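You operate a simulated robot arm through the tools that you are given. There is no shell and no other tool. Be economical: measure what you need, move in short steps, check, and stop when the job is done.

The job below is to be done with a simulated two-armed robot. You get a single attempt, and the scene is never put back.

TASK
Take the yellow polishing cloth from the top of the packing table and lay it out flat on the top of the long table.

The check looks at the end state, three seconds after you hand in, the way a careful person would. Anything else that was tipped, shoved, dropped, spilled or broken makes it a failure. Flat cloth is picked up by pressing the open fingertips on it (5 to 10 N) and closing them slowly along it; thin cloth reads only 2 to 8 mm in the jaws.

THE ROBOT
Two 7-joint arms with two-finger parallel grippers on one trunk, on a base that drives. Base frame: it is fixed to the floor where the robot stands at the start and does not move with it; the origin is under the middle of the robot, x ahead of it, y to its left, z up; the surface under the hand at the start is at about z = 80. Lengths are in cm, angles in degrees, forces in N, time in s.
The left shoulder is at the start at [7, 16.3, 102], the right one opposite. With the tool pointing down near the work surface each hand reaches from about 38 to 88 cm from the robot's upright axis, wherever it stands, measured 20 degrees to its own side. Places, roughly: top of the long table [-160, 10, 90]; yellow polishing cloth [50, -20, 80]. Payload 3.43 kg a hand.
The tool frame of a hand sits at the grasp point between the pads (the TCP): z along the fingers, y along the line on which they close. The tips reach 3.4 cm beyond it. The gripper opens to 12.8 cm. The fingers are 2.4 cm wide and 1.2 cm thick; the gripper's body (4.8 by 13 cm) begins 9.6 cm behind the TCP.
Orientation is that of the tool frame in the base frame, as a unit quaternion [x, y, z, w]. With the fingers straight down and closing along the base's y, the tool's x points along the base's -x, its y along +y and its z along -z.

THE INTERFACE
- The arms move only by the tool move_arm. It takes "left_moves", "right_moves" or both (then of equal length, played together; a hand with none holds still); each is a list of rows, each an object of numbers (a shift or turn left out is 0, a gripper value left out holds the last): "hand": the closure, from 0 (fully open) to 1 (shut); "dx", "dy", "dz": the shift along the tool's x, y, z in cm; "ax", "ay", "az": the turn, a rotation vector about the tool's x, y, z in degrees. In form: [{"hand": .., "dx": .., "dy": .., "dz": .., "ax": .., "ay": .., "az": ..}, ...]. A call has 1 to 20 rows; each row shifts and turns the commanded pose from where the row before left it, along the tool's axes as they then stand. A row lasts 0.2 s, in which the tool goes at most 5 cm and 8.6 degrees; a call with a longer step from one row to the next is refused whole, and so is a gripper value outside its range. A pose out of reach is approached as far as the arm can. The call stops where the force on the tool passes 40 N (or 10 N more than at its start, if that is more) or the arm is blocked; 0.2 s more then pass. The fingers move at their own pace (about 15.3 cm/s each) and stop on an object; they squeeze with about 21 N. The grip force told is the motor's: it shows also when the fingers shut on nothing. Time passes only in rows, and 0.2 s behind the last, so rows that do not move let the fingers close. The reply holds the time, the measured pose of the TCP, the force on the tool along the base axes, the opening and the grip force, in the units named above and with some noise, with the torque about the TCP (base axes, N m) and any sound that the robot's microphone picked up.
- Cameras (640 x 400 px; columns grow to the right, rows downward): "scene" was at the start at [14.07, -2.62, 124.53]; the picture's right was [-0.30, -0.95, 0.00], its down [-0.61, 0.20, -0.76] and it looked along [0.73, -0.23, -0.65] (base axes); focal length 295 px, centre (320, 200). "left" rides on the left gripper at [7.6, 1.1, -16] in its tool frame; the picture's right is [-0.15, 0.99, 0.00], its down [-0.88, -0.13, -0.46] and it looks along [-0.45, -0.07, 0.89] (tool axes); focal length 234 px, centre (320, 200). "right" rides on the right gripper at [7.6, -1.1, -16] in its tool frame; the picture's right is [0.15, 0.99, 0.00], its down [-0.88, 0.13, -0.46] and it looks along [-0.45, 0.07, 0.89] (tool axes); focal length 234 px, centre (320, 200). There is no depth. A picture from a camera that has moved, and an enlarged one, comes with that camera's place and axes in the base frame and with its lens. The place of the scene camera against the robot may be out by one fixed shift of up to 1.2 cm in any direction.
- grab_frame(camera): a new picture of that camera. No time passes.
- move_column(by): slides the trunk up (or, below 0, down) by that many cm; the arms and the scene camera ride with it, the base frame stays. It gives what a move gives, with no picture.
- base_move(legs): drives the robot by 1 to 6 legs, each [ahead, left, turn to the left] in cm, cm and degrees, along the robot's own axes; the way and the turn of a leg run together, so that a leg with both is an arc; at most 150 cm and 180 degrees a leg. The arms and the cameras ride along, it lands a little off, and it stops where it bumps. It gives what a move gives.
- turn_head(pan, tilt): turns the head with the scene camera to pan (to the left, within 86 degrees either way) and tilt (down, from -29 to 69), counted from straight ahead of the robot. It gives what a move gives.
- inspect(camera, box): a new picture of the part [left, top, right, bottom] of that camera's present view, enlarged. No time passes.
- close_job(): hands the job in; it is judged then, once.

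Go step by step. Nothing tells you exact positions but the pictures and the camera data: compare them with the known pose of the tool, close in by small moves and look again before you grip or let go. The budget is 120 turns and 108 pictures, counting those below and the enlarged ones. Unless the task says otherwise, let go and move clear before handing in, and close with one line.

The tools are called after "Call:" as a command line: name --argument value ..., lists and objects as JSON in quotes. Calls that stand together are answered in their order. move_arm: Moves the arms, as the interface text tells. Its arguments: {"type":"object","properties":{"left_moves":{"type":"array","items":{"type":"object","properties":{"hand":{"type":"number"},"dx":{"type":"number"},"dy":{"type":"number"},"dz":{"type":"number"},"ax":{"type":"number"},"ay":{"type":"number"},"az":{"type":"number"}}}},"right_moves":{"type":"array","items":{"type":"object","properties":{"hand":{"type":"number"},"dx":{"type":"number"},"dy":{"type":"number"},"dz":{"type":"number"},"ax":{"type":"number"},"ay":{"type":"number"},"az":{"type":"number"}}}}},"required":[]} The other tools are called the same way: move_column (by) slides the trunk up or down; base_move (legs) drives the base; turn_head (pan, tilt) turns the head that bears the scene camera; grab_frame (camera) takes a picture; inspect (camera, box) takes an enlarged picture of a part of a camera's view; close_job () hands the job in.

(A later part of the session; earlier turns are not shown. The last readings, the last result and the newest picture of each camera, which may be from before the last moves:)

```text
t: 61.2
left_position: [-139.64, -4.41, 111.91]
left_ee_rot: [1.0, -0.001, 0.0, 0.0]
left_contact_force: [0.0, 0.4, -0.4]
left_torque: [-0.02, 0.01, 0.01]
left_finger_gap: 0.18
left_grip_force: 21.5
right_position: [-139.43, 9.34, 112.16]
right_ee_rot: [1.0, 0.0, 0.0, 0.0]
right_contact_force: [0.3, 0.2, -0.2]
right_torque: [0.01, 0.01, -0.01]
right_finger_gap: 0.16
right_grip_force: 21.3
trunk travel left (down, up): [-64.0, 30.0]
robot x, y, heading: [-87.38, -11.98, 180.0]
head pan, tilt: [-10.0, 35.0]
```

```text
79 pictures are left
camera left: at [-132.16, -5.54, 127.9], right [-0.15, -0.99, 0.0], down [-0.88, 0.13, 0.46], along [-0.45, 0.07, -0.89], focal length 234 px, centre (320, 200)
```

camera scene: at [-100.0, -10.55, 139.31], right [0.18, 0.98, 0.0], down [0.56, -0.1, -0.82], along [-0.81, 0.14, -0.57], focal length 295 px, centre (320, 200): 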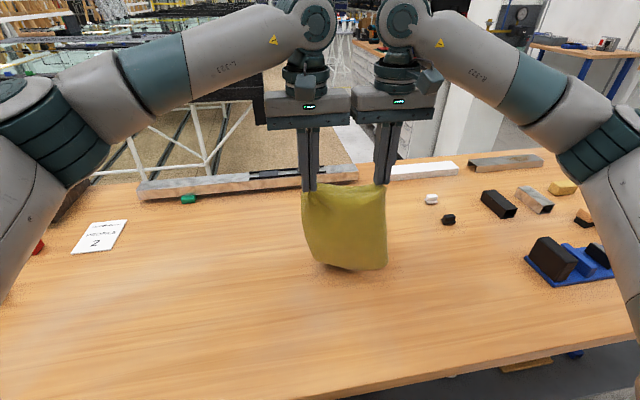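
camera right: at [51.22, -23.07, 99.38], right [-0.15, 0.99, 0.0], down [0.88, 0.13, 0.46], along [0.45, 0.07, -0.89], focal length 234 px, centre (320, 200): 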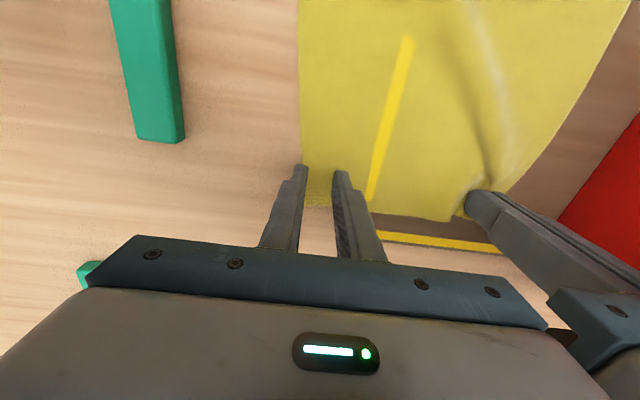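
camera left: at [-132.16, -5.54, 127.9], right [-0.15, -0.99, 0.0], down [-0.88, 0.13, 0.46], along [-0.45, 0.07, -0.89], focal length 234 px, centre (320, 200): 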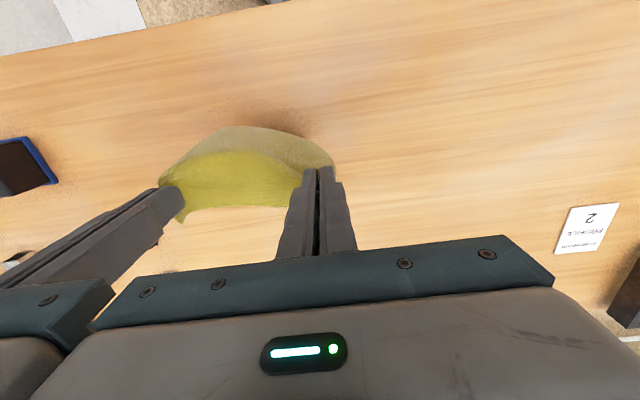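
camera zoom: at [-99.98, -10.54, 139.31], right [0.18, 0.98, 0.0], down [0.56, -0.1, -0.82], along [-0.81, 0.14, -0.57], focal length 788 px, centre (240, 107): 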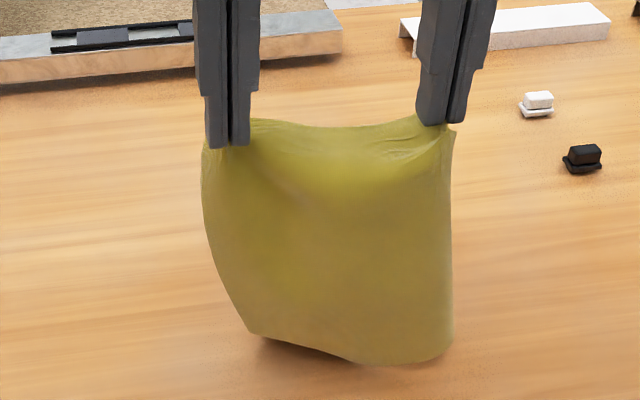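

The cloth slid along as a whole, hem curled just behind the bend. I'll keep lowering with equal retreat so the tail lengthens on the table, and watch.

Call:
move_arm --left_moves '[{"dz": 1}, {"dz": 1}, {"dz": 1, "dx": 0.5}, {"dz": 1, "dx": 0.5}, {"dz": 1, "dx": 0.7}, {"dz": 1, "dx": 0.7}, {}]' --right_moves '[{"dz": 1}, {"dz": 1}, {"dz": 1, "dx": 0.5}, {"dz": 1, "dx": 0.5}, {"dz": 1, "dx": 0.7}, {"dz": 1, "dx": 0.7}, {}]'

Call:
inspect --camera "scene" --box '[250, 160, 450, 310]'

Call:
grab_frame --camera "right"

```text
t: 62.8
left_position: [-137.33, -4.57, 106.08]
left_ee_rot: [1.0, -0.001, 0.001, 0.0]
left_contact_force: [0.1, 0.3, -0.1]
left_torque: [0.01, 0.0, 0.0]
left_finger_gap: 0.17
left_grip_force: 21.6
right_position: [-136.94, 9.46, 106.1]
right_ee_rot: [1.0, -0.001, 0.0, 0.001]
right_contact_force: [0.0, -0.1, 0.0]
right_torque: [-0.01, -0.04, 0.0]
right_finger_gap: 0.15
right_grip_force: 20.7
trunk travel left (down, up): [-64.0, 30.0]
robot x, y, heading: [-87.02, -12.0, 180.1]
head pan, tilt: [-10.0, 35.0]
```

```text
2.67 times, centred on (350, 235) of scene
camera zoom: at [-99.99, -10.55, 139.31], right [0.18, 0.98, 0.0], down [0.56, -0.1, -0.82], along [-0.81, 0.14, -0.57], focal length 788 px, centre (240, 107)
```

zoom: 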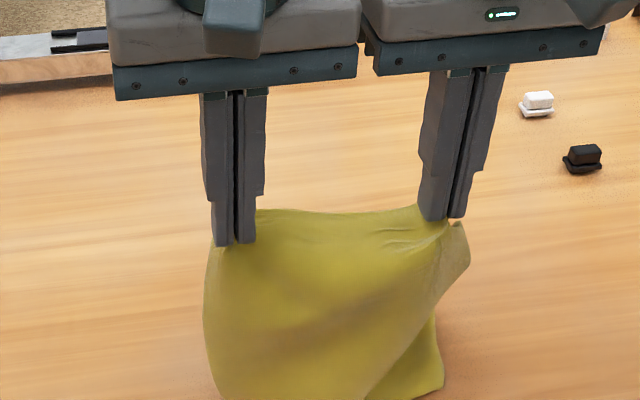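

```text
77 pictures are left
camera right: at [-129.5, 10.61, 122.0], right [0.14, -0.99, 0.0], down [-0.88, -0.13, 0.46], along [-0.45, -0.07, -0.89], focal length 234 px, centre (320, 200)
```

right: 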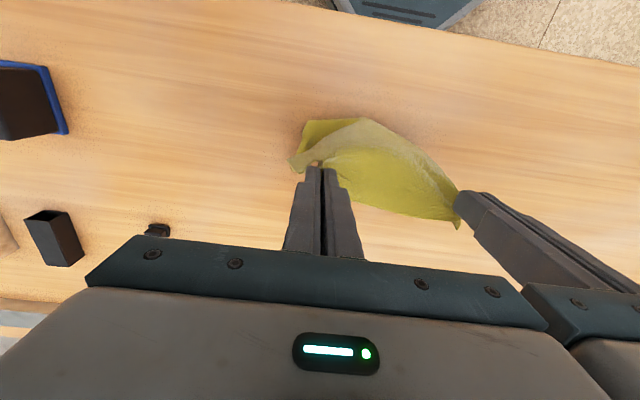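

The hem's right corner swung out toward the robot, so the cloth prefers to lay that way. I'll lift it clear, bring it nearer, and lay it in the other direction (hem near me, hands moving away).

Call:
move_arm --left_moves '[{"dz": -1.5}, {"dz": -1.5}, {"dz": -1.5}, {"dz": -1.5, "dx": 0.5}, {"dz": -1.5, "dx": 1}, {"dz": -1.5, "dx": 1}, {"dz": -1.5, "dx": 1}, {"dz": -1.5, "dx": 1}, {"dz": -1.5, "dx": 0.5}, {"dz": -1.5}, {"dz": -1.5}, {"dz": -1}, {}, {}, {}, {}]' --right_moves '[{"dz": -1.5}, {"dz": -1.5}, {"dz": -1.5}, {"dz": -1.5, "dx": 0.5}, {"dz": -1.5, "dx": 1}, {"dz": -1.5, "dx": 1}, {"dz": -1.5, "dx": 1}, {"dz": -1.5, "dx": 1}, {"dz": -1.5, "dx": 0.5}, {"dz": -1.5}, {"dz": -1.5}, {"dz": -1}, {}, {}, {}, {}]'

Call:
grab_frame --camera "scene"

Call:
grab_frame --camera "right"

```text
t: 66.2
left_position: [-132.27, -4.48, 123.46]
left_ee_rot: [1.0, 0.0, 0.0, 0.0]
left_contact_force: [-0.7, 0.8, -0.3]
left_torque: [0.01, 0.01, 0.0]
left_finger_gap: 0.17
left_grip_force: 21.3
right_position: [-131.99, 9.39, 123.57]
right_ee_rot: [1.0, -0.002, 0.0, 0.001]
right_contact_force: [-0.2, 0.9, -0.2]
right_torque: [0.0, 0.01, -0.01]
right_finger_gap: 0.18
right_grip_force: 20.6
trunk travel left (down, up): [-64.0, 30.0]
robot x, y, heading: [-87.43, -12.17, 180.0]
head pan, tilt: [-10.0, 35.0]
```

```text
76 pictures are left
camera scene: at [-100.0, -10.53, 139.31], right [0.18, 0.98, 0.0], down [0.56, -0.1, -0.82], along [-0.81, 0.14, -0.57], focal length 295 px, centre (320, 200)
```

scene: 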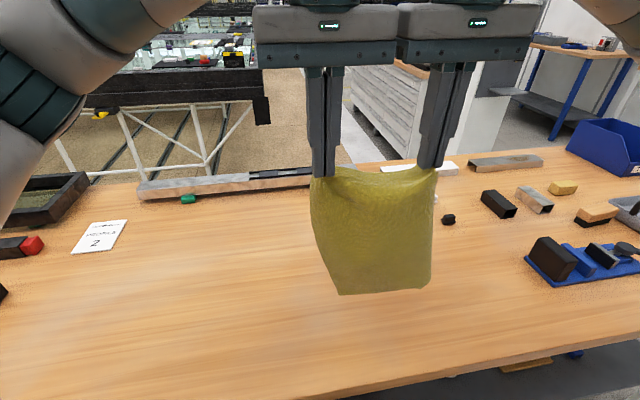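

```text
75 pictures are left
camera right: at [-124.45, 10.52, 139.47], right [0.14, -0.99, 0.0], down [-0.88, -0.13, 0.46], along [-0.45, -0.07, -0.89], focal length 234 px, centre (320, 200)
```

right: 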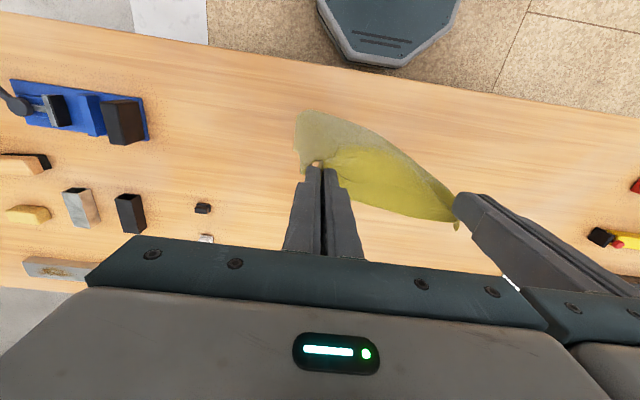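

Hanging square again with the hem leaning toward me. Now lower while moving the hands away from the robot.

Call:
move_arm --left_moves '[{"dy": 0.15}, {"dz": 1}, {"dz": 1, "dx": -0.3}, {"dz": 1, "dx": -0.5}, {"dz": 1, "dx": -0.7}, {"dz": 1, "dx": -0.8}, {"dz": 1, "dx": -0.8}, {"dz": 1, "dx": -0.8}, {"dz": 1, "dx": -0.8}, {"dz": 1, "dx": -1}, {"dz": 1, "dx": -1}, {"dz": 1, "dx": -1}, {"dz": 1, "dx": -1}, {}]' --right_moves '[{"dy": -0.15}, {"dz": 1}, {"dz": 1, "dx": -0.3}, {"dz": 1, "dx": -0.5}, {"dz": 1, "dx": -0.7}, {"dz": 1, "dx": -0.8}, {"dz": 1, "dx": -0.8}, {"dz": 1, "dx": -0.8}, {"dz": 1, "dx": -0.8}, {"dz": 1, "dx": -1}, {"dz": 1, "dx": -1}, {"dz": 1, "dx": -1}, {"dz": 1, "dx": -1}, {}]'

Call:
grab_frame --camera "scene"

Call:
grab_frame --camera "right"

```text
t: 69.2
left_position: [-140.91, -4.76, 111.5]
left_ee_rot: [1.0, -0.001, -0.001, 0.0]
left_contact_force: [0.2, 0.2, -0.6]
left_torque: [0.01, 0.0, 0.01]
left_finger_gap: 0.18
left_grip_force: 20.1
right_position: [-140.65, 9.54, 111.65]
right_ee_rot: [1.0, -0.001, 0.0, -0.001]
right_contact_force: [0.1, -0.6, 0.1]
right_torque: [-0.01, 0.02, -0.01]
right_finger_gap: 0.16
right_grip_force: 20.7
trunk travel left (down, up): [-64.0, 30.0]
robot x, y, heading: [-87.34, -12.07, 180.2]
head pan, tilt: [-10.0, 35.0]
```

```text
74 pictures are left
camera scene: at [-99.93, -10.54, 139.32], right [0.18, 0.98, 0.0], down [0.56, -0.1, -0.82], along [-0.81, 0.14, -0.57], focal length 295 px, centre (320, 200)
```

scene: 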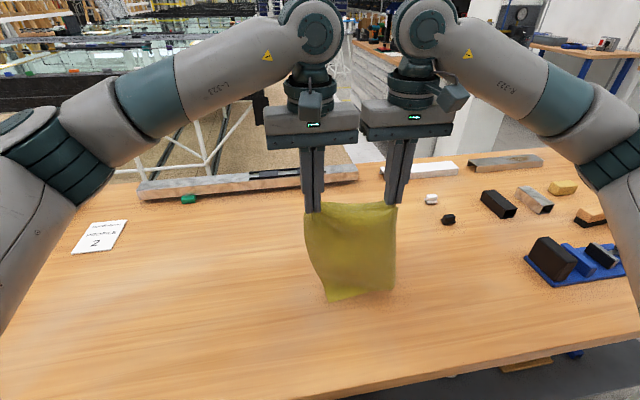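

```text
73 pictures are left
camera right: at [-133.18, 10.73, 127.58], right [0.14, -0.99, 0.0], down [-0.88, -0.13, 0.46], along [-0.45, -0.07, -0.89], focal length 234 px, centre (320, 200)
```

right: 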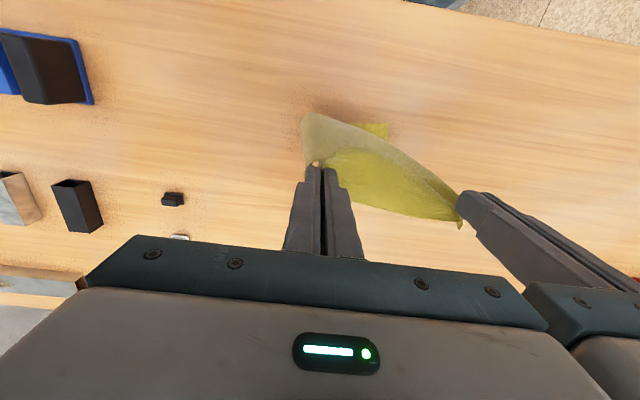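

The hem is landing on the near side. I'll continue, moving away a bit faster than down.

Call:
move_arm --left_moves '[{"dx": -1.5}, {"dx": -1.5}, {"dx": -1.5, "dz": 0.5}, {"dx": -1.2, "dz": 1}, {"dx": -1.2, "dz": 1}, {"dx": -1.2, "dz": 1}, {"dx": -1.2, "dz": 1}, {}]' --right_moves '[{"dx": -1.5}, {"dx": -1.5}, {"dx": -1.5, "dz": 0.5}, {"dx": -1.2, "dz": 1}, {"dx": -1.2, "dz": 1}, {"dx": -1.2, "dz": 1}, {"dx": -1.2, "dz": 1}, {}]'

Call:
inspect --camera "scene" --box '[250, 160, 450, 310]'

Call:
grab_frame --camera "right"

```text
t: 71.0
left_position: [-150.33, -4.64, 107.04]
left_ee_rot: [1.0, -0.001, -0.001, 0.0]
left_contact_force: [-0.3, -0.2, 0.0]
left_torque: [0.0, 0.01, 0.0]
left_finger_gap: 0.13
left_grip_force: 21.5
right_position: [-150.16, 9.54, 107.25]
right_ee_rot: [1.0, 0.0, -0.001, 0.0]
right_contact_force: [-0.1, -0.2, 0.2]
right_torque: [-0.01, 0.03, 0.0]
right_finger_gap: 0.16
right_grip_force: 21.2
trunk travel left (down, up): [-64.0, 30.0]
robot x, y, heading: [-87.54, -11.85, 179.8]
head pan, tilt: [-10.0, 35.0]
```

```text
2.67 times, centred on (350, 235) of scene
camera zoom: at [-99.93, -10.54, 139.32], right [0.18, 0.98, 0.0], down [0.56, -0.1, -0.82], along [-0.81, 0.14, -0.57], focal length 788 px, centre (240, 107)
```

zoom: 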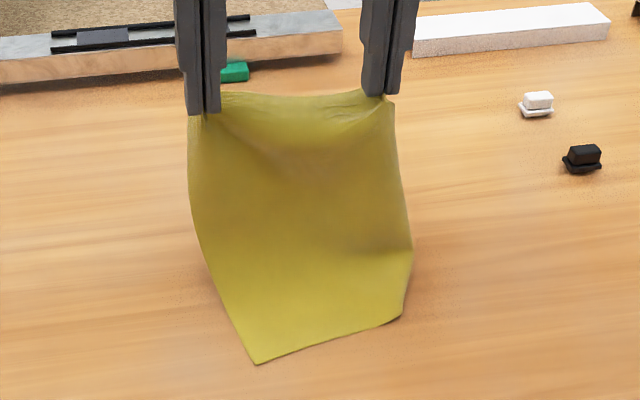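

```text
71 pictures are left
camera right: at [-142.59, 10.67, 123.09], right [0.14, -0.99, 0.0], down [-0.88, -0.13, 0.46], along [-0.45, -0.07, -0.89], focal length 234 px, centre (320, 200)
```

right: 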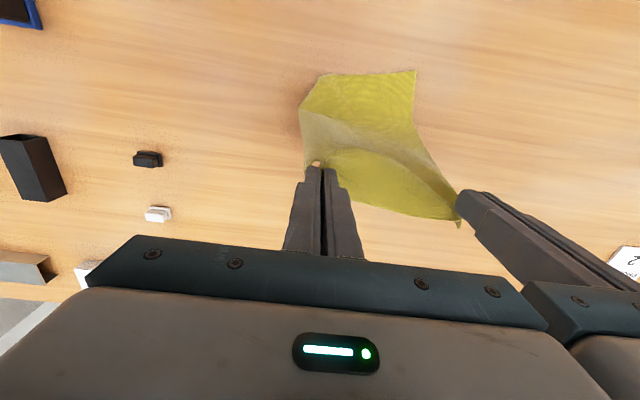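

It's laying out well, hem toward me at x≈−137. I'll continue down and away to just above the table.

Call:
move_arm --left_moves '[{"dx": -1.2, "dz": 0.8}, {"dx": -1.2, "dz": 1}, {"dx": -1.2, "dz": 1}, {"dx": -1, "dz": 1}, {"dx": -1, "dz": 1}, {"dx": -0.8, "dz": 1.2}, {"dx": -0.8, "dz": 1.2}, {"dx": -0.6, "dz": 1.2}, {"dx": -0.5, "dz": 1.2}, {"dx": -0.5, "dz": 1.2}, {"dx": -0.5, "dz": 0.8}, {}]' --right_moves '[{"dx": -1.2, "dz": 0.8}, {"dx": -1.2, "dz": 1}, {"dx": -1.2, "dz": 1}, {"dx": -1, "dz": 1}, {"dx": -1, "dz": 1}, {"dx": -0.8, "dz": 1.2}, {"dx": -0.8, "dz": 1.2}, {"dx": -0.6, "dz": 1.2}, {"dx": -0.5, "dz": 1.2}, {"dx": -0.5, "dz": 1.2}, {"dx": -0.5, "dz": 0.8}, {}]'

Call:
inspect --camera "scene" --box '[250, 160, 450, 310]'

Call:
grab_frame --camera "right"

```text
t: 73.6
left_position: [-159.63, -4.65, 95.33]
left_ee_rot: [1.0, 0.0, 0.0, -0.001]
left_contact_force: [0.1, 0.7, 0.4]
left_torque: [0.0, 0.0, -0.01]
left_finger_gap: 0.17
left_grip_force: 20.7
right_position: [-159.21, 9.72, 95.67]
right_ee_rot: [1.0, 0.0, 0.0, 0.0]
right_contact_force: [-0.2, 0.0, -0.2]
right_torque: [-0.01, -0.02, 0.01]
right_finger_gap: 0.18
right_grip_force: 20.8
trunk travel left (down, up): [-64.0, 30.0]
robot x, y, heading: [-87.04, -11.91, 179.7]
head pan, tilt: [-10.0, 35.0]
```

```text
2.67 times, centred on (350, 235) of scene
camera zoom: at [-99.96, -10.54, 139.31], right [0.18, 0.98, 0.0], down [0.56, -0.1, -0.82], along [-0.81, 0.14, -0.57], focal length 788 px, centre (240, 107)
```

zoom: 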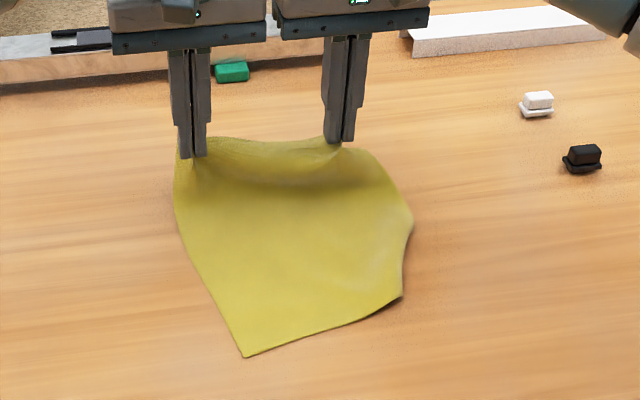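

```text
69 pictures are left
camera right: at [-151.78, 10.74, 111.43], right [0.14, -0.99, 0.0], down [-0.88, -0.13, 0.46], along [-0.45, -0.07, -0.89], focal length 234 px, centre (320, 200)
```

right: 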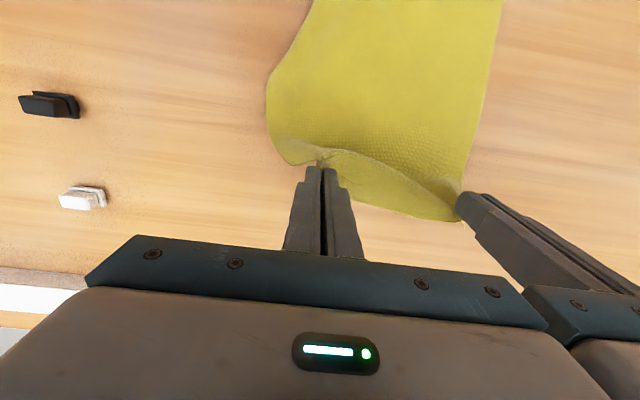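

Nearly flat, but the near-right corner looks tucked under. Zooming in on it.

Call:
inspect --camera "scene" --box '[320, 200, 420, 300]'

```text
4.00 times, centred on (370, 250) of scene
camera zoom: at [-99.96, -10.54, 139.31], right [0.18, 0.98, 0.0], down [0.56, -0.1, -0.82], along [-0.81, 0.14, -0.57], focal length 1182 px, centre (120, 0)
```

zoom: 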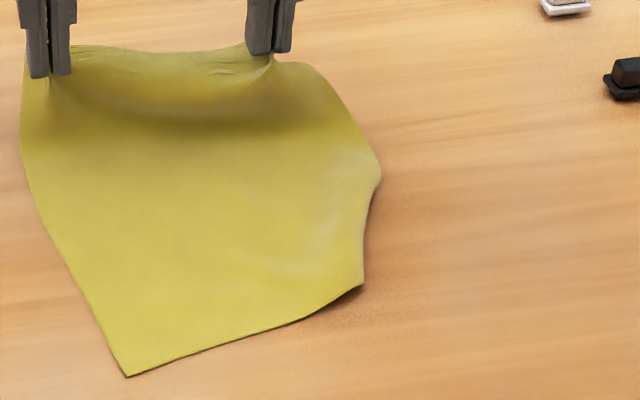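

The near-right corner is folded under. I'll raise the hands (right one more) along a shallow arc so that side comes up and springs open, and look.

Call:
move_arm --left_moves '[{"dz": -1.2, "dx": 0.4}, {"dz": -1.2, "dx": 0.4}, {"dz": -1.2, "dx": 0.4}, {"dz": -1.2, "dx": 0.4}, {"dz": -1.2, "dx": 0.4}, {"dz": -1.2, "dx": 0.4}, {"dz": -1.2, "dx": 0.4}, {"dz": -1.2, "dx": 0.4}, {}, {}]' --right_moves '[{"dz": -2, "dx": 0.4}, {"dz": -2, "dx": 0.4}, {"dz": -2, "dx": 0.4}, {"dz": -2, "dx": 0.4}, {"dz": -2, "dx": 0.4}, {"dz": -2, "dx": 0.4}, {"dz": -2, "dx": 0.4}, {"dz": -2, "dx": 0.4}, {}, {}]'

Call:
inspect --camera "scene" --box '[270, 130, 450, 300]'

Call:
grab_frame --camera "right"

```text
t: 75.8
left_position: [-156.26, -4.57, 105.09]
left_ee_rot: [1.0, -0.002, 0.0, -0.001]
left_contact_force: [-0.1, 3.1, 2.0]
left_torque: [0.18, 0.03, -0.05]
left_finger_gap: 0.19
left_grip_force: 21.4
right_position: [-156.05, 9.53, 111.59]
right_ee_rot: [1.0, -0.001, -0.001, -0.001]
right_contact_force: [0.2, -3.2, -1.3]
right_torque: [-0.14, 0.02, 0.01]
right_finger_gap: 0.18
right_grip_force: 21.1
trunk travel left (down, up): [-64.0, 30.0]
robot x, y, heading: [-87.23, -11.95, 179.9]
head pan, tilt: [-10.0, 35.0]
```

```text
2.35 times, centred on (360, 215) of scene
camera zoom: at [-99.98, -10.54, 139.31], right [0.18, 0.98, 0.0], down [0.56, -0.1, -0.82], along [-0.81, 0.14, -0.57], focal length 695 px, centre (226, 165)
```

zoom: 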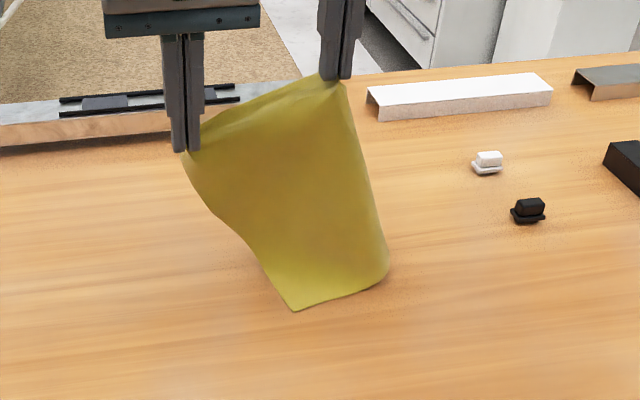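

```text
66 pictures are left
camera right: at [-148.55, 10.75, 127.45], right [0.14, -0.99, 0.0], down [-0.88, -0.13, 0.46], along [-0.45, -0.07, -0.89], focal length 234 px, centre (320, 200)
```

right: 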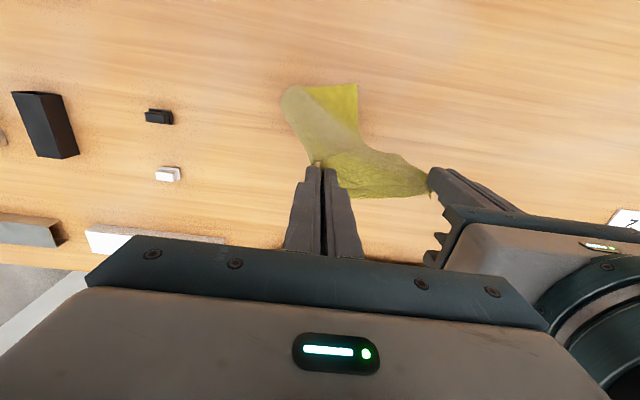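

Still tucked. I'll lift the cloth fully clear again, let it hang, and re-lay it with a faster sweep away so both hem corners trail toward me.

Call:
move_arm --left_moves '[{"dz": -2}, {"dz": -2}, {"dz": -2}, {"dz": -2}, {"dz": -2}, {"dz": -2, "dx": 2}, {"dz": -2, "dx": 2.5}, {"dz": -2, "dx": 2.5}, {"dz": -2, "dx": 2.5}, {"dz": -1.5, "dx": 2.5}, {"dx": 2.5}, {"dx": 2.5}, {"dx": 2.5}, {"dx": 2.5}, {"dx": 1.5}, {}, {}, {}, {}, {}]' --right_moves '[{"dz": -1}, {"dz": -1}, {"dz": -1}, {"dz": -1}, {"dz": -1}, {"dz": -1, "dx": 2}, {"dz": -1.5, "dx": 2.5}, {"dz": -2, "dx": 2.5}, {"dz": -2, "dx": 2.5}, {"dz": -1.5, "dx": 2.5}, {"dx": 2.5}, {"dx": 2.5}, {"dx": 2.5}, {"dx": 2.5}, {"dx": 1.5}, {}, {}, {}, {}, {}]'

Call:
grab_frame --camera "scene"

Call:
grab_frame --camera "right"

```text
t: 80.0
left_position: [-132.9, -4.71, 124.57]
left_ee_rot: [1.0, -0.001, 0.0, -0.002]
left_contact_force: [-0.6, 1.0, 0.0]
left_torque: [-0.02, 0.0, 0.01]
left_finger_gap: 0.17
left_grip_force: 21.0
right_position: [-132.76, 9.61, 124.54]
right_ee_rot: [1.0, -0.001, 0.0, 0.0]
right_contact_force: [0.1, -0.2, 0.0]
right_torque: [0.01, 0.02, -0.03]
right_finger_gap: 0.16
right_grip_force: 20.5
trunk travel left (down, up): [-64.0, 30.0]
robot x, y, heading: [-87.53, -12.13, 179.8]
head pan, tilt: [-10.0, 35.0]
```

```text
65 pictures are left
camera scene: at [-99.98, -10.54, 139.31], right [0.18, 0.98, 0.0], down [0.56, -0.1, -0.82], along [-0.81, 0.14, -0.57], focal length 295 px, centre (320, 200)
```

scene: 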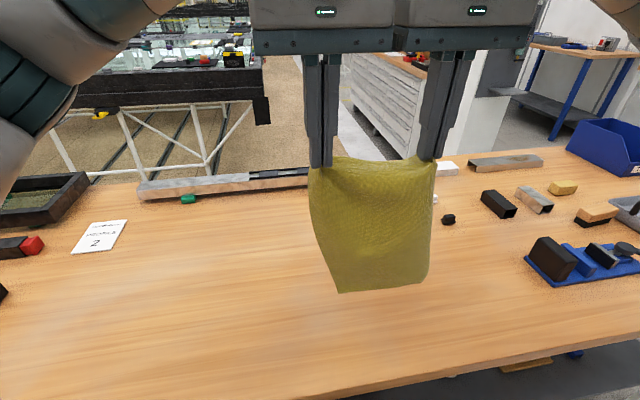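

```text
64 pictures are left
camera right: at [-125.2, 10.66, 140.39], right [0.14, -0.99, 0.0], down [-0.88, -0.13, 0.46], along [-0.45, -0.07, -0.89], focal length 234 px, centre (320, 200)
```

right: 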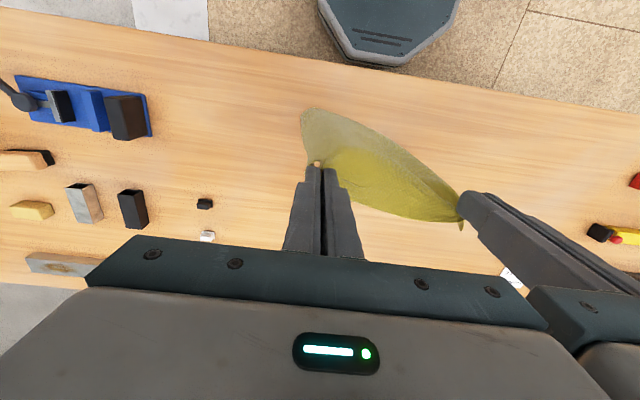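

Hanging fully open again. I'll lower to just above touch, spread the hands a touch, then sweep away faster while descending.

Call:
move_arm --left_moves '[{"dz": 1, "dy": 0.2}, {"dz": 1.5}, {"dz": 1.5}, {"dz": 1.5, "dx": -1.5}, {"dz": 1.7, "dx": -3}, {"dz": 1.7, "dx": -3.5}, {"dz": 1.7, "dx": -3.5}, {"dz": 1.5, "dx": -3}, {"dz": 1.5, "dx": -2}, {"dz": 1, "dx": -1}, {}]' --right_moves '[{"dz": 1, "dy": -0.2}, {"dz": 1.5}, {"dz": 1.5}, {"dz": 1.5, "dx": -1.5}, {"dz": 1.7, "dx": -3}, {"dz": 1.7, "dx": -3.5}, {"dz": 1.7, "dx": -3.5}, {"dz": 1.5, "dx": -3}, {"dz": 1.5, "dx": -2}, {"dz": 1, "dx": -1}, {}]'

Call:
inspect --camera "scene" --box '[250, 160, 450, 310]'

Call:
grab_frame --camera "right"

```text
t: 82.4
left_position: [-150.32, -4.68, 109.85]
left_ee_rot: [1.0, -0.001, 0.0, 0.0]
left_contact_force: [0.1, 0.3, -0.1]
left_torque: [0.0, 0.0, 0.0]
left_finger_gap: 0.16
left_grip_force: 20.9
right_position: [-150.14, 9.89, 109.97]
right_ee_rot: [1.0, -0.001, 0.0, 0.001]
right_contact_force: [0.2, 0.0, 0.3]
right_torque: [-0.01, 0.01, 0.01]
right_finger_gap: 0.17
right_grip_force: 21.2
trunk travel left (down, up): [-64.0, 30.0]
robot x, y, heading: [-87.57, -12.22, 179.8]
head pan, tilt: [-10.0, 35.0]
```

```text
2.67 times, centred on (350, 235) of scene
camera zoom: at [-99.95, -10.54, 139.31], right [0.18, 0.98, 0.0], down [0.56, -0.1, -0.82], along [-0.81, 0.14, -0.57], focal length 788 px, centre (240, 107)
```

zoom: 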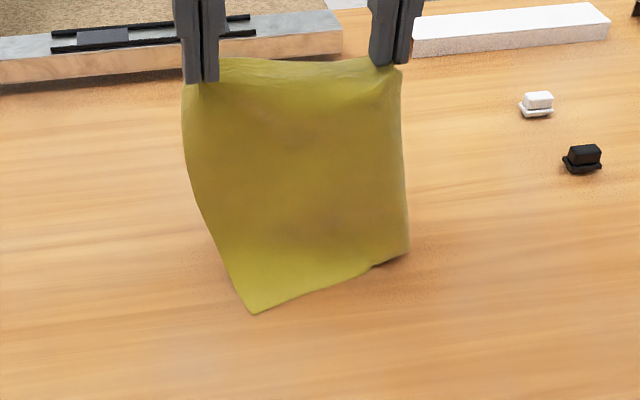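

```text
62 pictures are left
camera right: at [-142.62, 11.04, 125.84], right [0.14, -0.99, 0.0], down [-0.88, -0.13, 0.46], along [-0.45, -0.07, -0.89], focal length 234 px, centre (320, 200)
```

right: 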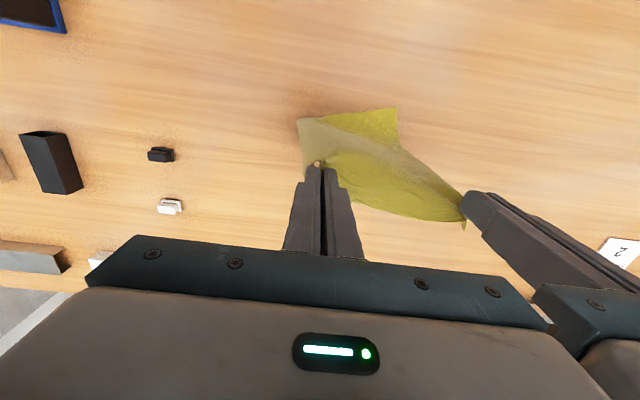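

The left side trails properly; the right hem corner still curls slightly. I'll sweep both hands left (−y) and away so that corner drags outward.

Call:
move_arm --left_moves '[{"dy": 1.5, "dx": -0.5}, {"dy": 2, "dx": -0.5}, {"dy": 2, "dx": -0.5, "dz": -0.5}, {"dy": 1.5, "dx": -0.5, "dz": 0.5}, {"dy": 1, "dx": -0.5, "dz": 0.5}, {"dx": -0.5, "dz": 0.5}, {}]' --right_moves '[{"dy": 1.5, "dx": -0.5}, {"dy": 2, "dx": -0.5}, {"dy": 2, "dx": -0.5, "dz": -0.5}, {"dy": 1.5, "dx": -0.5, "dz": 0.5}, {"dy": 1, "dx": -0.5, "dz": 0.5}, {"dx": -0.5, "dz": 0.5}, {}]'

Call:
inspect --camera "scene" --box '[230, 160, 430, 310]'

Call:
grab_frame --camera "right"

```text
t: 84.0
left_position: [-153.36, -12.87, 108.88]
left_ee_rot: [1.0, -0.001, 0.0, 0.0]
left_contact_force: [0.1, -0.8, 0.1]
left_torque: [0.01, -0.02, -0.02]
left_finger_gap: 0.17
left_grip_force: 20.8
right_position: [-153.13, 1.67, 108.93]
right_ee_rot: [1.0, -0.001, 0.0, -0.001]
right_contact_force: [-0.7, 0.1, -0.4]
right_torque: [0.02, 0.01, 0.0]
right_finger_gap: 0.18
right_grip_force: 21.6
trunk travel left (down, up): [-64.0, 30.0]
robot x, y, heading: [-86.88, -12.07, 180.0]
head pan, tilt: [-10.0, 35.0]
```

```text
2.67 times, centred on (330, 235) of scene
camera zoom: at [-99.98, -10.57, 139.31], right [0.18, 0.98, 0.0], down [0.56, -0.1, -0.82], along [-0.81, 0.14, -0.57], focal length 788 px, centre (293, 107)
```

zoom: 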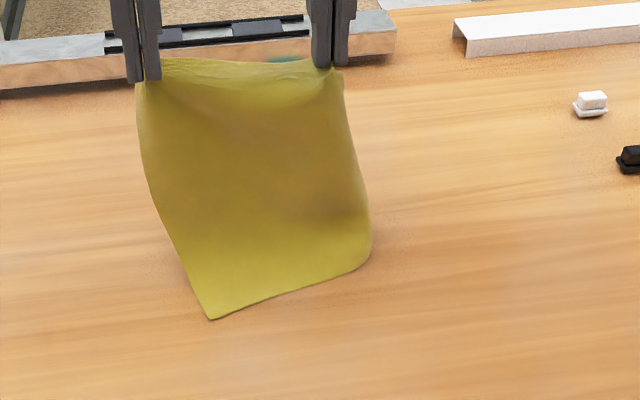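

```text
60 pictures are left
camera right: at [-145.66, 2.84, 124.78], right [0.15, -0.99, 0.0], down [-0.88, -0.13, 0.46], along [-0.45, -0.07, -0.89], focal length 234 px, centre (320, 200)
```

right: 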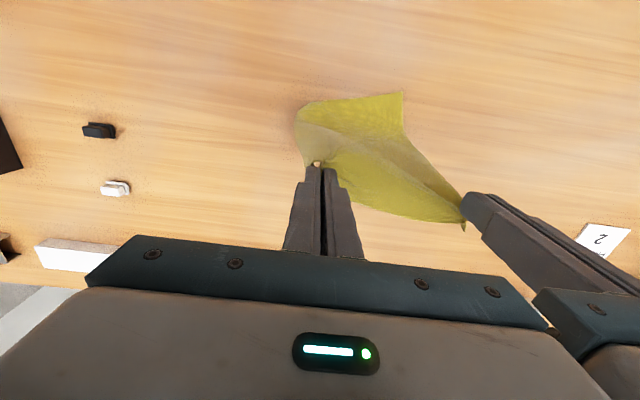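

The corner is opening outward more now. I'll continue laying down, away and slightly left, then inspect.

Call:
move_arm --left_moves '[{"dx": -1, "dy": 0.7, "dz": 1}, {"dx": -1, "dy": 0.7, "dz": 1}, {"dx": -1, "dy": 0.7, "dz": 1.2}, {"dx": -0.8, "dy": 0.7, "dz": 1.2}, {"dx": -0.8, "dy": 0.7, "dz": 1.2}, {"dx": -0.8, "dy": 0.7, "dz": 1.2}, {"dx": -0.8, "dy": 0.5, "dz": 1.2}, {"dx": -0.7, "dy": 0.5, "dz": 1.2}, {"dx": -0.6, "dz": 1.2}, {"dx": -0.6, "dz": 1.2}, {"dx": -0.5, "dz": 1.2}, {}]' --right_moves '[{"dx": -1, "dy": 0.7, "dz": 1}, {"dx": -1, "dy": 0.7, "dz": 1}, {"dx": -1, "dy": 0.7, "dz": 1.2}, {"dx": -0.8, "dy": 0.7, "dz": 1.2}, {"dx": -0.8, "dy": 0.7, "dz": 1.2}, {"dx": -0.8, "dy": 0.7, "dz": 1.2}, {"dx": -0.8, "dy": 0.5, "dz": 1.2}, {"dx": -0.7, "dy": 0.5, "dz": 1.2}, {"dx": -0.6, "dz": 1.2}, {"dx": -0.6, "dz": 1.2}, {"dx": -0.5, "dz": 1.2}, {}]'

Call:
inspect --camera "scene" --box '[210, 160, 410, 310]'

Call:
grab_frame --camera "right"

```text
t: 86.6
left_position: [-162.07, -17.96, 96.12]
left_ee_rot: [1.0, -0.001, -0.002, 0.0]
left_contact_force: [-0.3, 0.4, 0.8]
left_torque: [0.0, 0.01, 0.01]
left_finger_gap: 0.14
left_grip_force: 20.6
right_position: [-161.89, -3.51, 96.19]
right_ee_rot: [1.0, -0.001, 0.001, 0.0]
right_contact_force: [-1.3, 0.0, 0.1]
right_torque: [-0.01, -0.01, -0.02]
right_finger_gap: 0.16
right_grip_force: 20.9
trunk travel left (down, up): [-64.0, 30.0]
robot x, y, heading: [-86.95, -12.0, 179.6]
head pan, tilt: [-10.0, 35.0]
```

```text
2.67 times, centred on (310, 235) of scene
camera zoom: at [-99.95, -10.54, 139.31], right [0.18, 0.98, 0.0], down [0.56, -0.1, -0.82], along [-0.81, 0.14, -0.57], focal length 788 px, centre (347, 107)
```

zoom: 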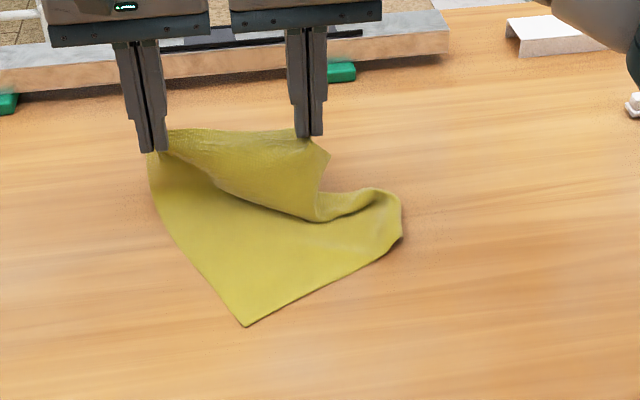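

```text
58 pictures are left
camera right: at [-154.27, -2.23, 112.01], right [0.14, -0.99, 0.0], down [-0.88, -0.13, 0.46], along [-0.45, -0.07, -0.89], focal length 234 px, centre (320, 200)
```

right: 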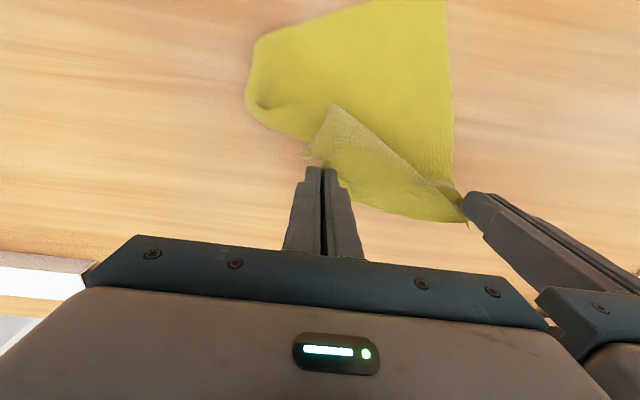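

The leftward move laid it diagonally: the right side folded over. Checking how the right corner is now before correcting.

Call:
inspect --camera "scene" --box '[290, 210, 380, 290]'

```text
5.00 times, centred on (335, 250) of scene
camera zoom: at [-99.95, -10.54, 139.31], right [0.18, 0.98, 0.0], down [0.56, -0.1, -0.82], along [-0.81, 0.14, -0.57], focal length 1477 px, centre (245, -50)
```

zoom: 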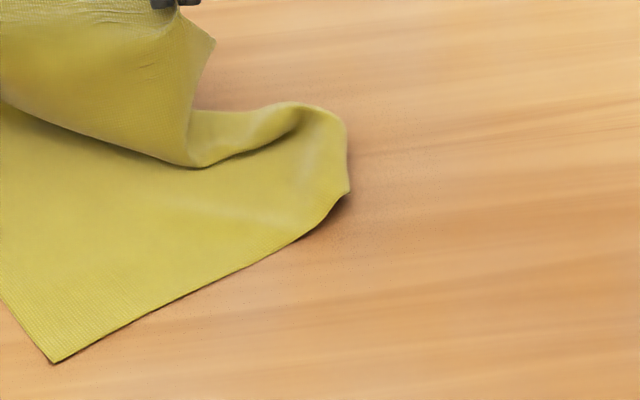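

About 6 cm of the right strip is folded behind. I'll lift clear again, bring it near, and turn the right hand about the vertical in order to swing that strip open while it hangs.

Call:
move_arm --left_moves '[{"dz": -2}, {"dz": -2, "dy": -0.5}, {"dz": -2, "dy": -0.5}, {"dz": -2, "dy": -0.5}, {"dz": -2, "dy": -0.5}, {"dz": -2, "dy": -0.5}, {"dz": -2, "dx": 2}, {"dz": -2, "dx": 2.5}, {"dz": -2, "dx": 2.5}, {"dz": -2, "dx": 2.5}, {"dz": -2, "dx": 2.5}, {"dz": -2, "dx": 2.5}, {"dz": -2, "dx": 2.5}, {"dz": -2, "dx": 2.5}, {"dx": 2.5}, {"dx": 2.5}, {}, {}, {}, {}]' --right_moves '[{"dz": -2}, {"dz": -2, "dy": -0.5}, {"dz": -2, "dy": -0.5}, {"dz": -2, "dy": -0.5}, {"dz": -2, "dy": -0.5}, {"dz": -2, "dy": -0.5}, {"dz": -2, "dx": 2}, {"dz": -2, "dx": 2.5}, {"dz": -2, "dx": 2.5}, {"dz": -2, "dx": 2.5}, {"dz": -2, "dx": 2.5}, {"dz": -2, "dx": 2.5}, {"dz": -2, "dx": 2.5}, {"dz": -2, "dx": 2.5}, {"dx": 2.5}, {"dx": 2.5}, {}, {}, {}, {}]'

Call:
inspect --camera "scene" --box '[230, 100, 470, 290]'

Call:
grab_frame --camera "right"

```text
t: 90.8
left_position: [-137.48, -15.55, 124.06]
left_ee_rot: [1.0, -0.001, 0.0, 0.001]
left_contact_force: [0.1, -0.4, -0.2]
left_torque: [0.03, 0.03, 0.04]
left_finger_gap: 0.13
left_grip_force: 21.1
right_position: [-137.21, -0.99, 124.03]
right_ee_rot: [1.0, -0.002, 0.001, -0.001]
right_contact_force: [-0.4, -0.4, 0.1]
right_torque: [0.01, -0.02, -0.01]
right_finger_gap: 0.16
right_grip_force: 20.8
trunk travel left (down, up): [-64.0, 30.0]
robot x, y, heading: [-87.0, -12.19, 179.8]
head pan, tilt: [-10.0, 35.0]
```

```text
2.11 times, centred on (350, 195) of scene
camera zoom: at [-100.03, -10.55, 139.3], right [0.18, 0.98, 0.0], down [0.57, -0.1, -0.82], along [-0.81, 0.14, -0.57], focal length 622 px, centre (257, 210)
```

zoom: 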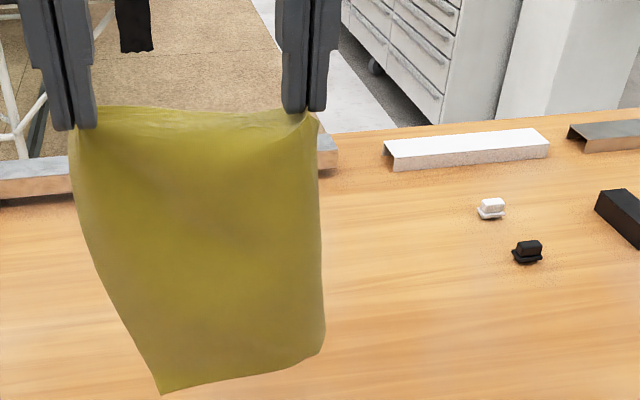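

```text
55 pictures are left
camera right: at [-129.7, 0.18, 139.96], right [0.14, -0.99, 0.0], down [-0.88, -0.13, 0.46], along [-0.45, -0.07, -0.89], focal length 234 px, centre (320, 200)
```

right: 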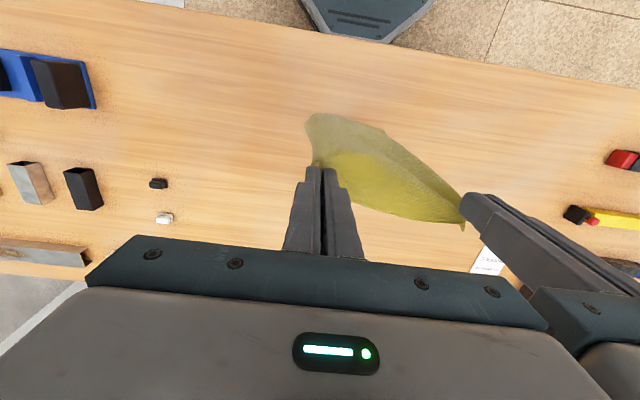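

The right edge is rolled back behind. Now yawing the right hand 40° to swing it open.

Call:
move_arm --right_moves '[{"az": 8}, {"az": 8}, {"az": 8}, {"az": 8}, {"az": 8}, {}, {}, {}]'

Call:
inspect --camera "scene" --box '[230, 100, 470, 290]'

Call:
grab_frame --camera "right"

```text
t: 92.6
left_position: [-137.5, -15.56, 124.02]
left_ee_rot: [1.0, -0.001, 0.0, 0.0]
left_contact_force: [-0.7, 2.6, 0.4]
left_torque: [0.08, 0.03, -0.01]
left_finger_gap: 0.16
left_grip_force: 20.9
right_position: [-137.26, -1.05, 124.14]
right_ee_rot: [0.939, -0.343, 0.0, 0.0]
right_contact_force: [-0.1, -2.6, -0.2]
right_torque: [-0.07, -0.05, 0.05]
right_finger_gap: 0.17
right_grip_force: 21.2
trunk travel left (down, up): [-64.0, 30.0]
robot x, y, heading: [-87.01, -12.23, 180.1]
head pan, tilt: [-10.0, 35.0]
```

```text
2.11 times, centred on (350, 195) of scene
camera zoom: at [-99.99, -10.55, 139.31], right [0.18, 0.98, 0.0], down [0.56, -0.1, -0.82], along [-0.81, 0.14, -0.57], focal length 622 px, centre (257, 210)
```

zoom: 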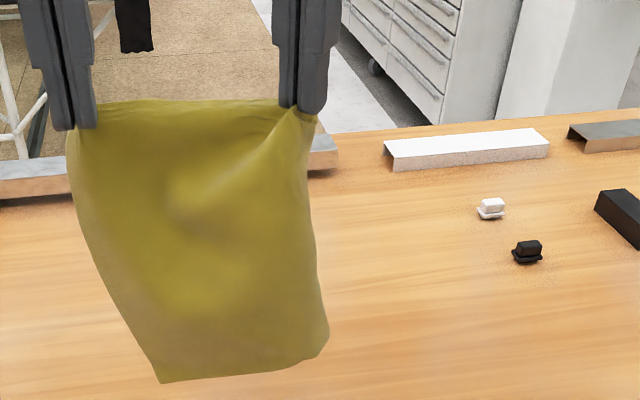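

```text
53 pictures are left
camera right: at [-130.8, -4.97, 140.01], right [-0.53, -0.85, 0.0], down [-0.76, 0.47, 0.46], along [-0.39, 0.24, -0.89], focal length 234 px, centre (320, 200)
```

right: 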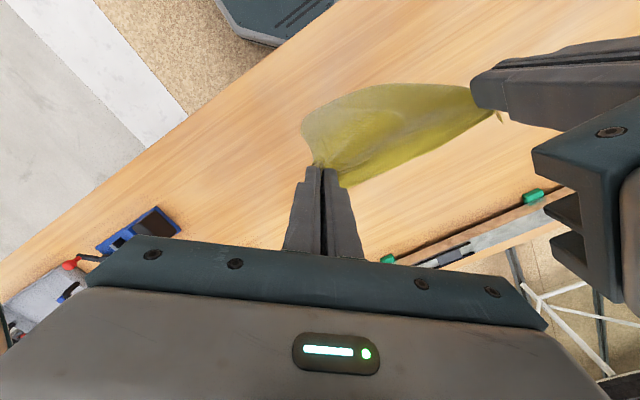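

That helped at the hem. I'll mirror it with the left hand so the sheet bows the other way and its edges come forward.

Call:
move_arm --left_moves '[{"az": -8}, {"az": -8}, {"az": -8}, {"az": -8}, {"az": -8}, {}, {}, {}]'

Call:
inspect --camera "scene" --box '[230, 100, 470, 290]'

Call:
grab_frame --camera "right"

```text
t: 94.4
left_position: [-137.52, -15.51, 124.0]
left_ee_rot: [0.94, 0.341, -0.001, -0.001]
left_contact_force: [1.1, 5.8, 0.0]
left_torque: [0.23, -0.01, -0.07]
left_finger_gap: 0.26
left_grip_force: 21.1
right_position: [-137.23, -1.01, 124.2]
right_ee_rot: [0.939, -0.343, 0.0, 0.0]
right_contact_force: [0.2, -6.3, 0.4]
right_torque: [-0.17, -0.03, 0.08]
right_finger_gap: 0.17
right_grip_force: 20.9
trunk travel left (down, up): [-64.0, 30.0]
robot x, y, heading: [-86.95, -12.37, 180.0]
head pan, tilt: [-10.0, 35.0]
```

```text
2.11 times, centred on (350, 195) of scene
camera zoom: at [-99.99, -10.55, 139.31], right [0.18, 0.98, 0.0], down [0.56, -0.1, -0.82], along [-0.81, 0.14, -0.57], focal length 622 px, centre (257, 210)
```

zoom: 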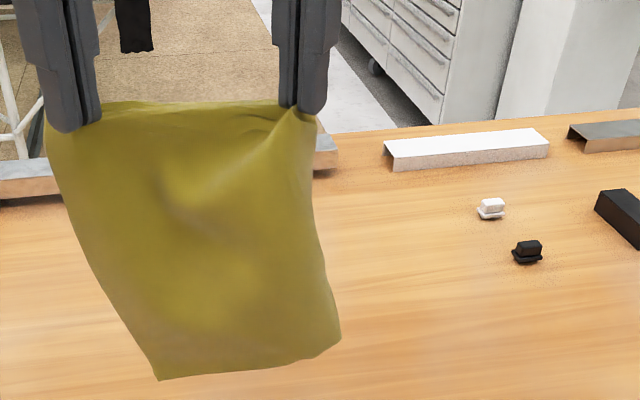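

```text
51 pictures are left
camera right: at [-130.8, -4.97, 140.01], right [-0.53, -0.85, 0.0], down [-0.76, 0.47, 0.46], along [-0.39, 0.24, -0.89], focal length 234 px, centre (320, 200)
```

right: 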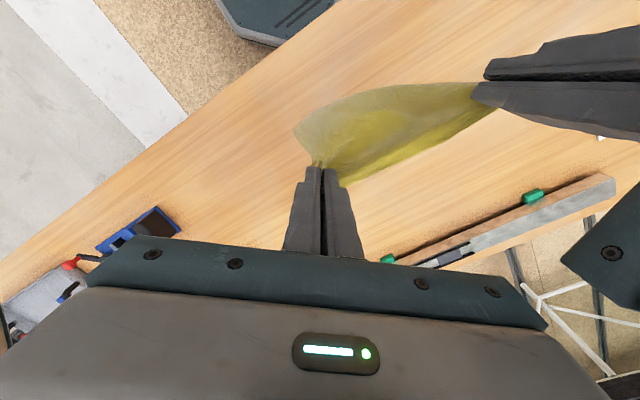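

The hem is opening gradually. I'll ease the tension and give sideways flicks (fast left, slow return) so inertia swings the right strip outward.

Call:
move_arm --left_moves '[{"dx": 0.2, "dy": -0.23}, {"dx": -2.24, "dy": 2.68}, {"dx": -2.24, "dy": 2.68}, {}, {"dx": 0.75, "dy": -0.9}, {"dx": 0.75, "dy": -0.9}, {"dx": 0.75, "dy": -0.9}, {"dx": 0.75, "dy": -0.9}, {"dx": 0.75, "dy": -0.9}, {"dx": 0.75, "dy": -0.9}, {"dx": -2.24, "dy": 2.68}, {"dx": -2.24, "dy": 2.68}, {"dz": -3}, {"dx": 0.75, "dy": -0.9, "dz": 0.6}, {"dx": 0.75, "dy": -0.9, "dz": 0.6}, {"dx": 0.75, "dy": -0.9, "dz": 0.6}, {"dx": 0.75, "dy": -0.9, "dz": 0.6}, {"dx": 0.75, "dy": -0.9, "dz": 0.6}, {}, {}]' --right_moves '[{}, {"dx": 2.25, "dy": 2.67}, {"dx": 2.25, "dy": 2.67}, {}, {"dx": -0.75, "dy": -0.9}, {"dx": -0.75, "dy": -0.9}, {"dx": -0.75, "dy": -0.9}, {"dx": -0.75, "dy": -0.9}, {"dx": -0.75, "dy": -0.9}, {"dx": -0.75, "dy": -0.9}, {"dx": 2.25, "dy": 2.67}, {"dx": 2.25, "dy": 2.67}, {"dz": -3}, {"dx": -0.75, "dy": -0.9, "dz": 0.6}, {"dx": -0.75, "dy": -0.9, "dz": 0.6}, {"dx": -0.75, "dy": -0.9, "dz": 0.6}, {"dx": -0.75, "dy": -0.9, "dz": 0.6}, {"dx": -0.75, "dy": -0.9, "dz": 0.6}, {}, {}]'

Call:
inspect --camera "scene" --box '[230, 100, 470, 290]'

```text
t: 98.6
left_position: [-137.5, -16.24, 124.01]
left_ee_rot: [0.94, 0.341, 0.0, 0.0]
left_contact_force: [0.3, 5.8, 0.1]
left_torque: [0.23, -0.02, -0.1]
left_finger_gap: 0.23
left_grip_force: 20.8
right_position: [-137.18, -1.84, 124.07]
right_ee_rot: [0.939, -0.343, 0.0, 0.0]
right_contact_force: [-0.3, -6.1, -0.1]
right_torque: [-0.2, 0.0, 0.08]
right_finger_gap: 0.18
right_grip_force: 21.6
trunk travel left (down, up): [-64.0, 30.0]
robot x, y, heading: [-86.99, -12.49, 179.9]
head pan, tilt: [-10.0, 35.0]
```

```text
2.11 times, centred on (350, 195) of scene
camera zoom: at [-100.02, -10.54, 139.3], right [0.18, 0.98, 0.0], down [0.57, -0.1, -0.82], along [-0.81, 0.14, -0.57], focal length 622 px, centre (257, 210)
```

zoom: 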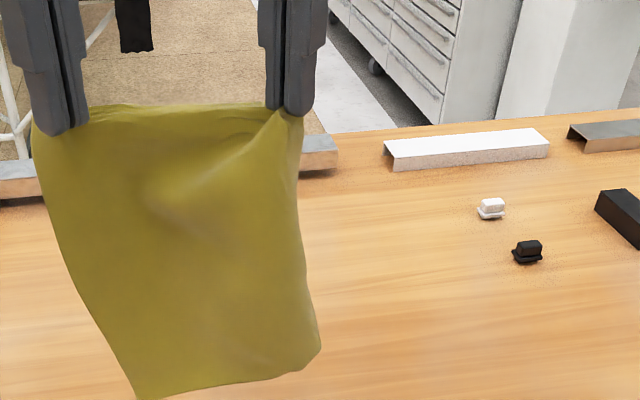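

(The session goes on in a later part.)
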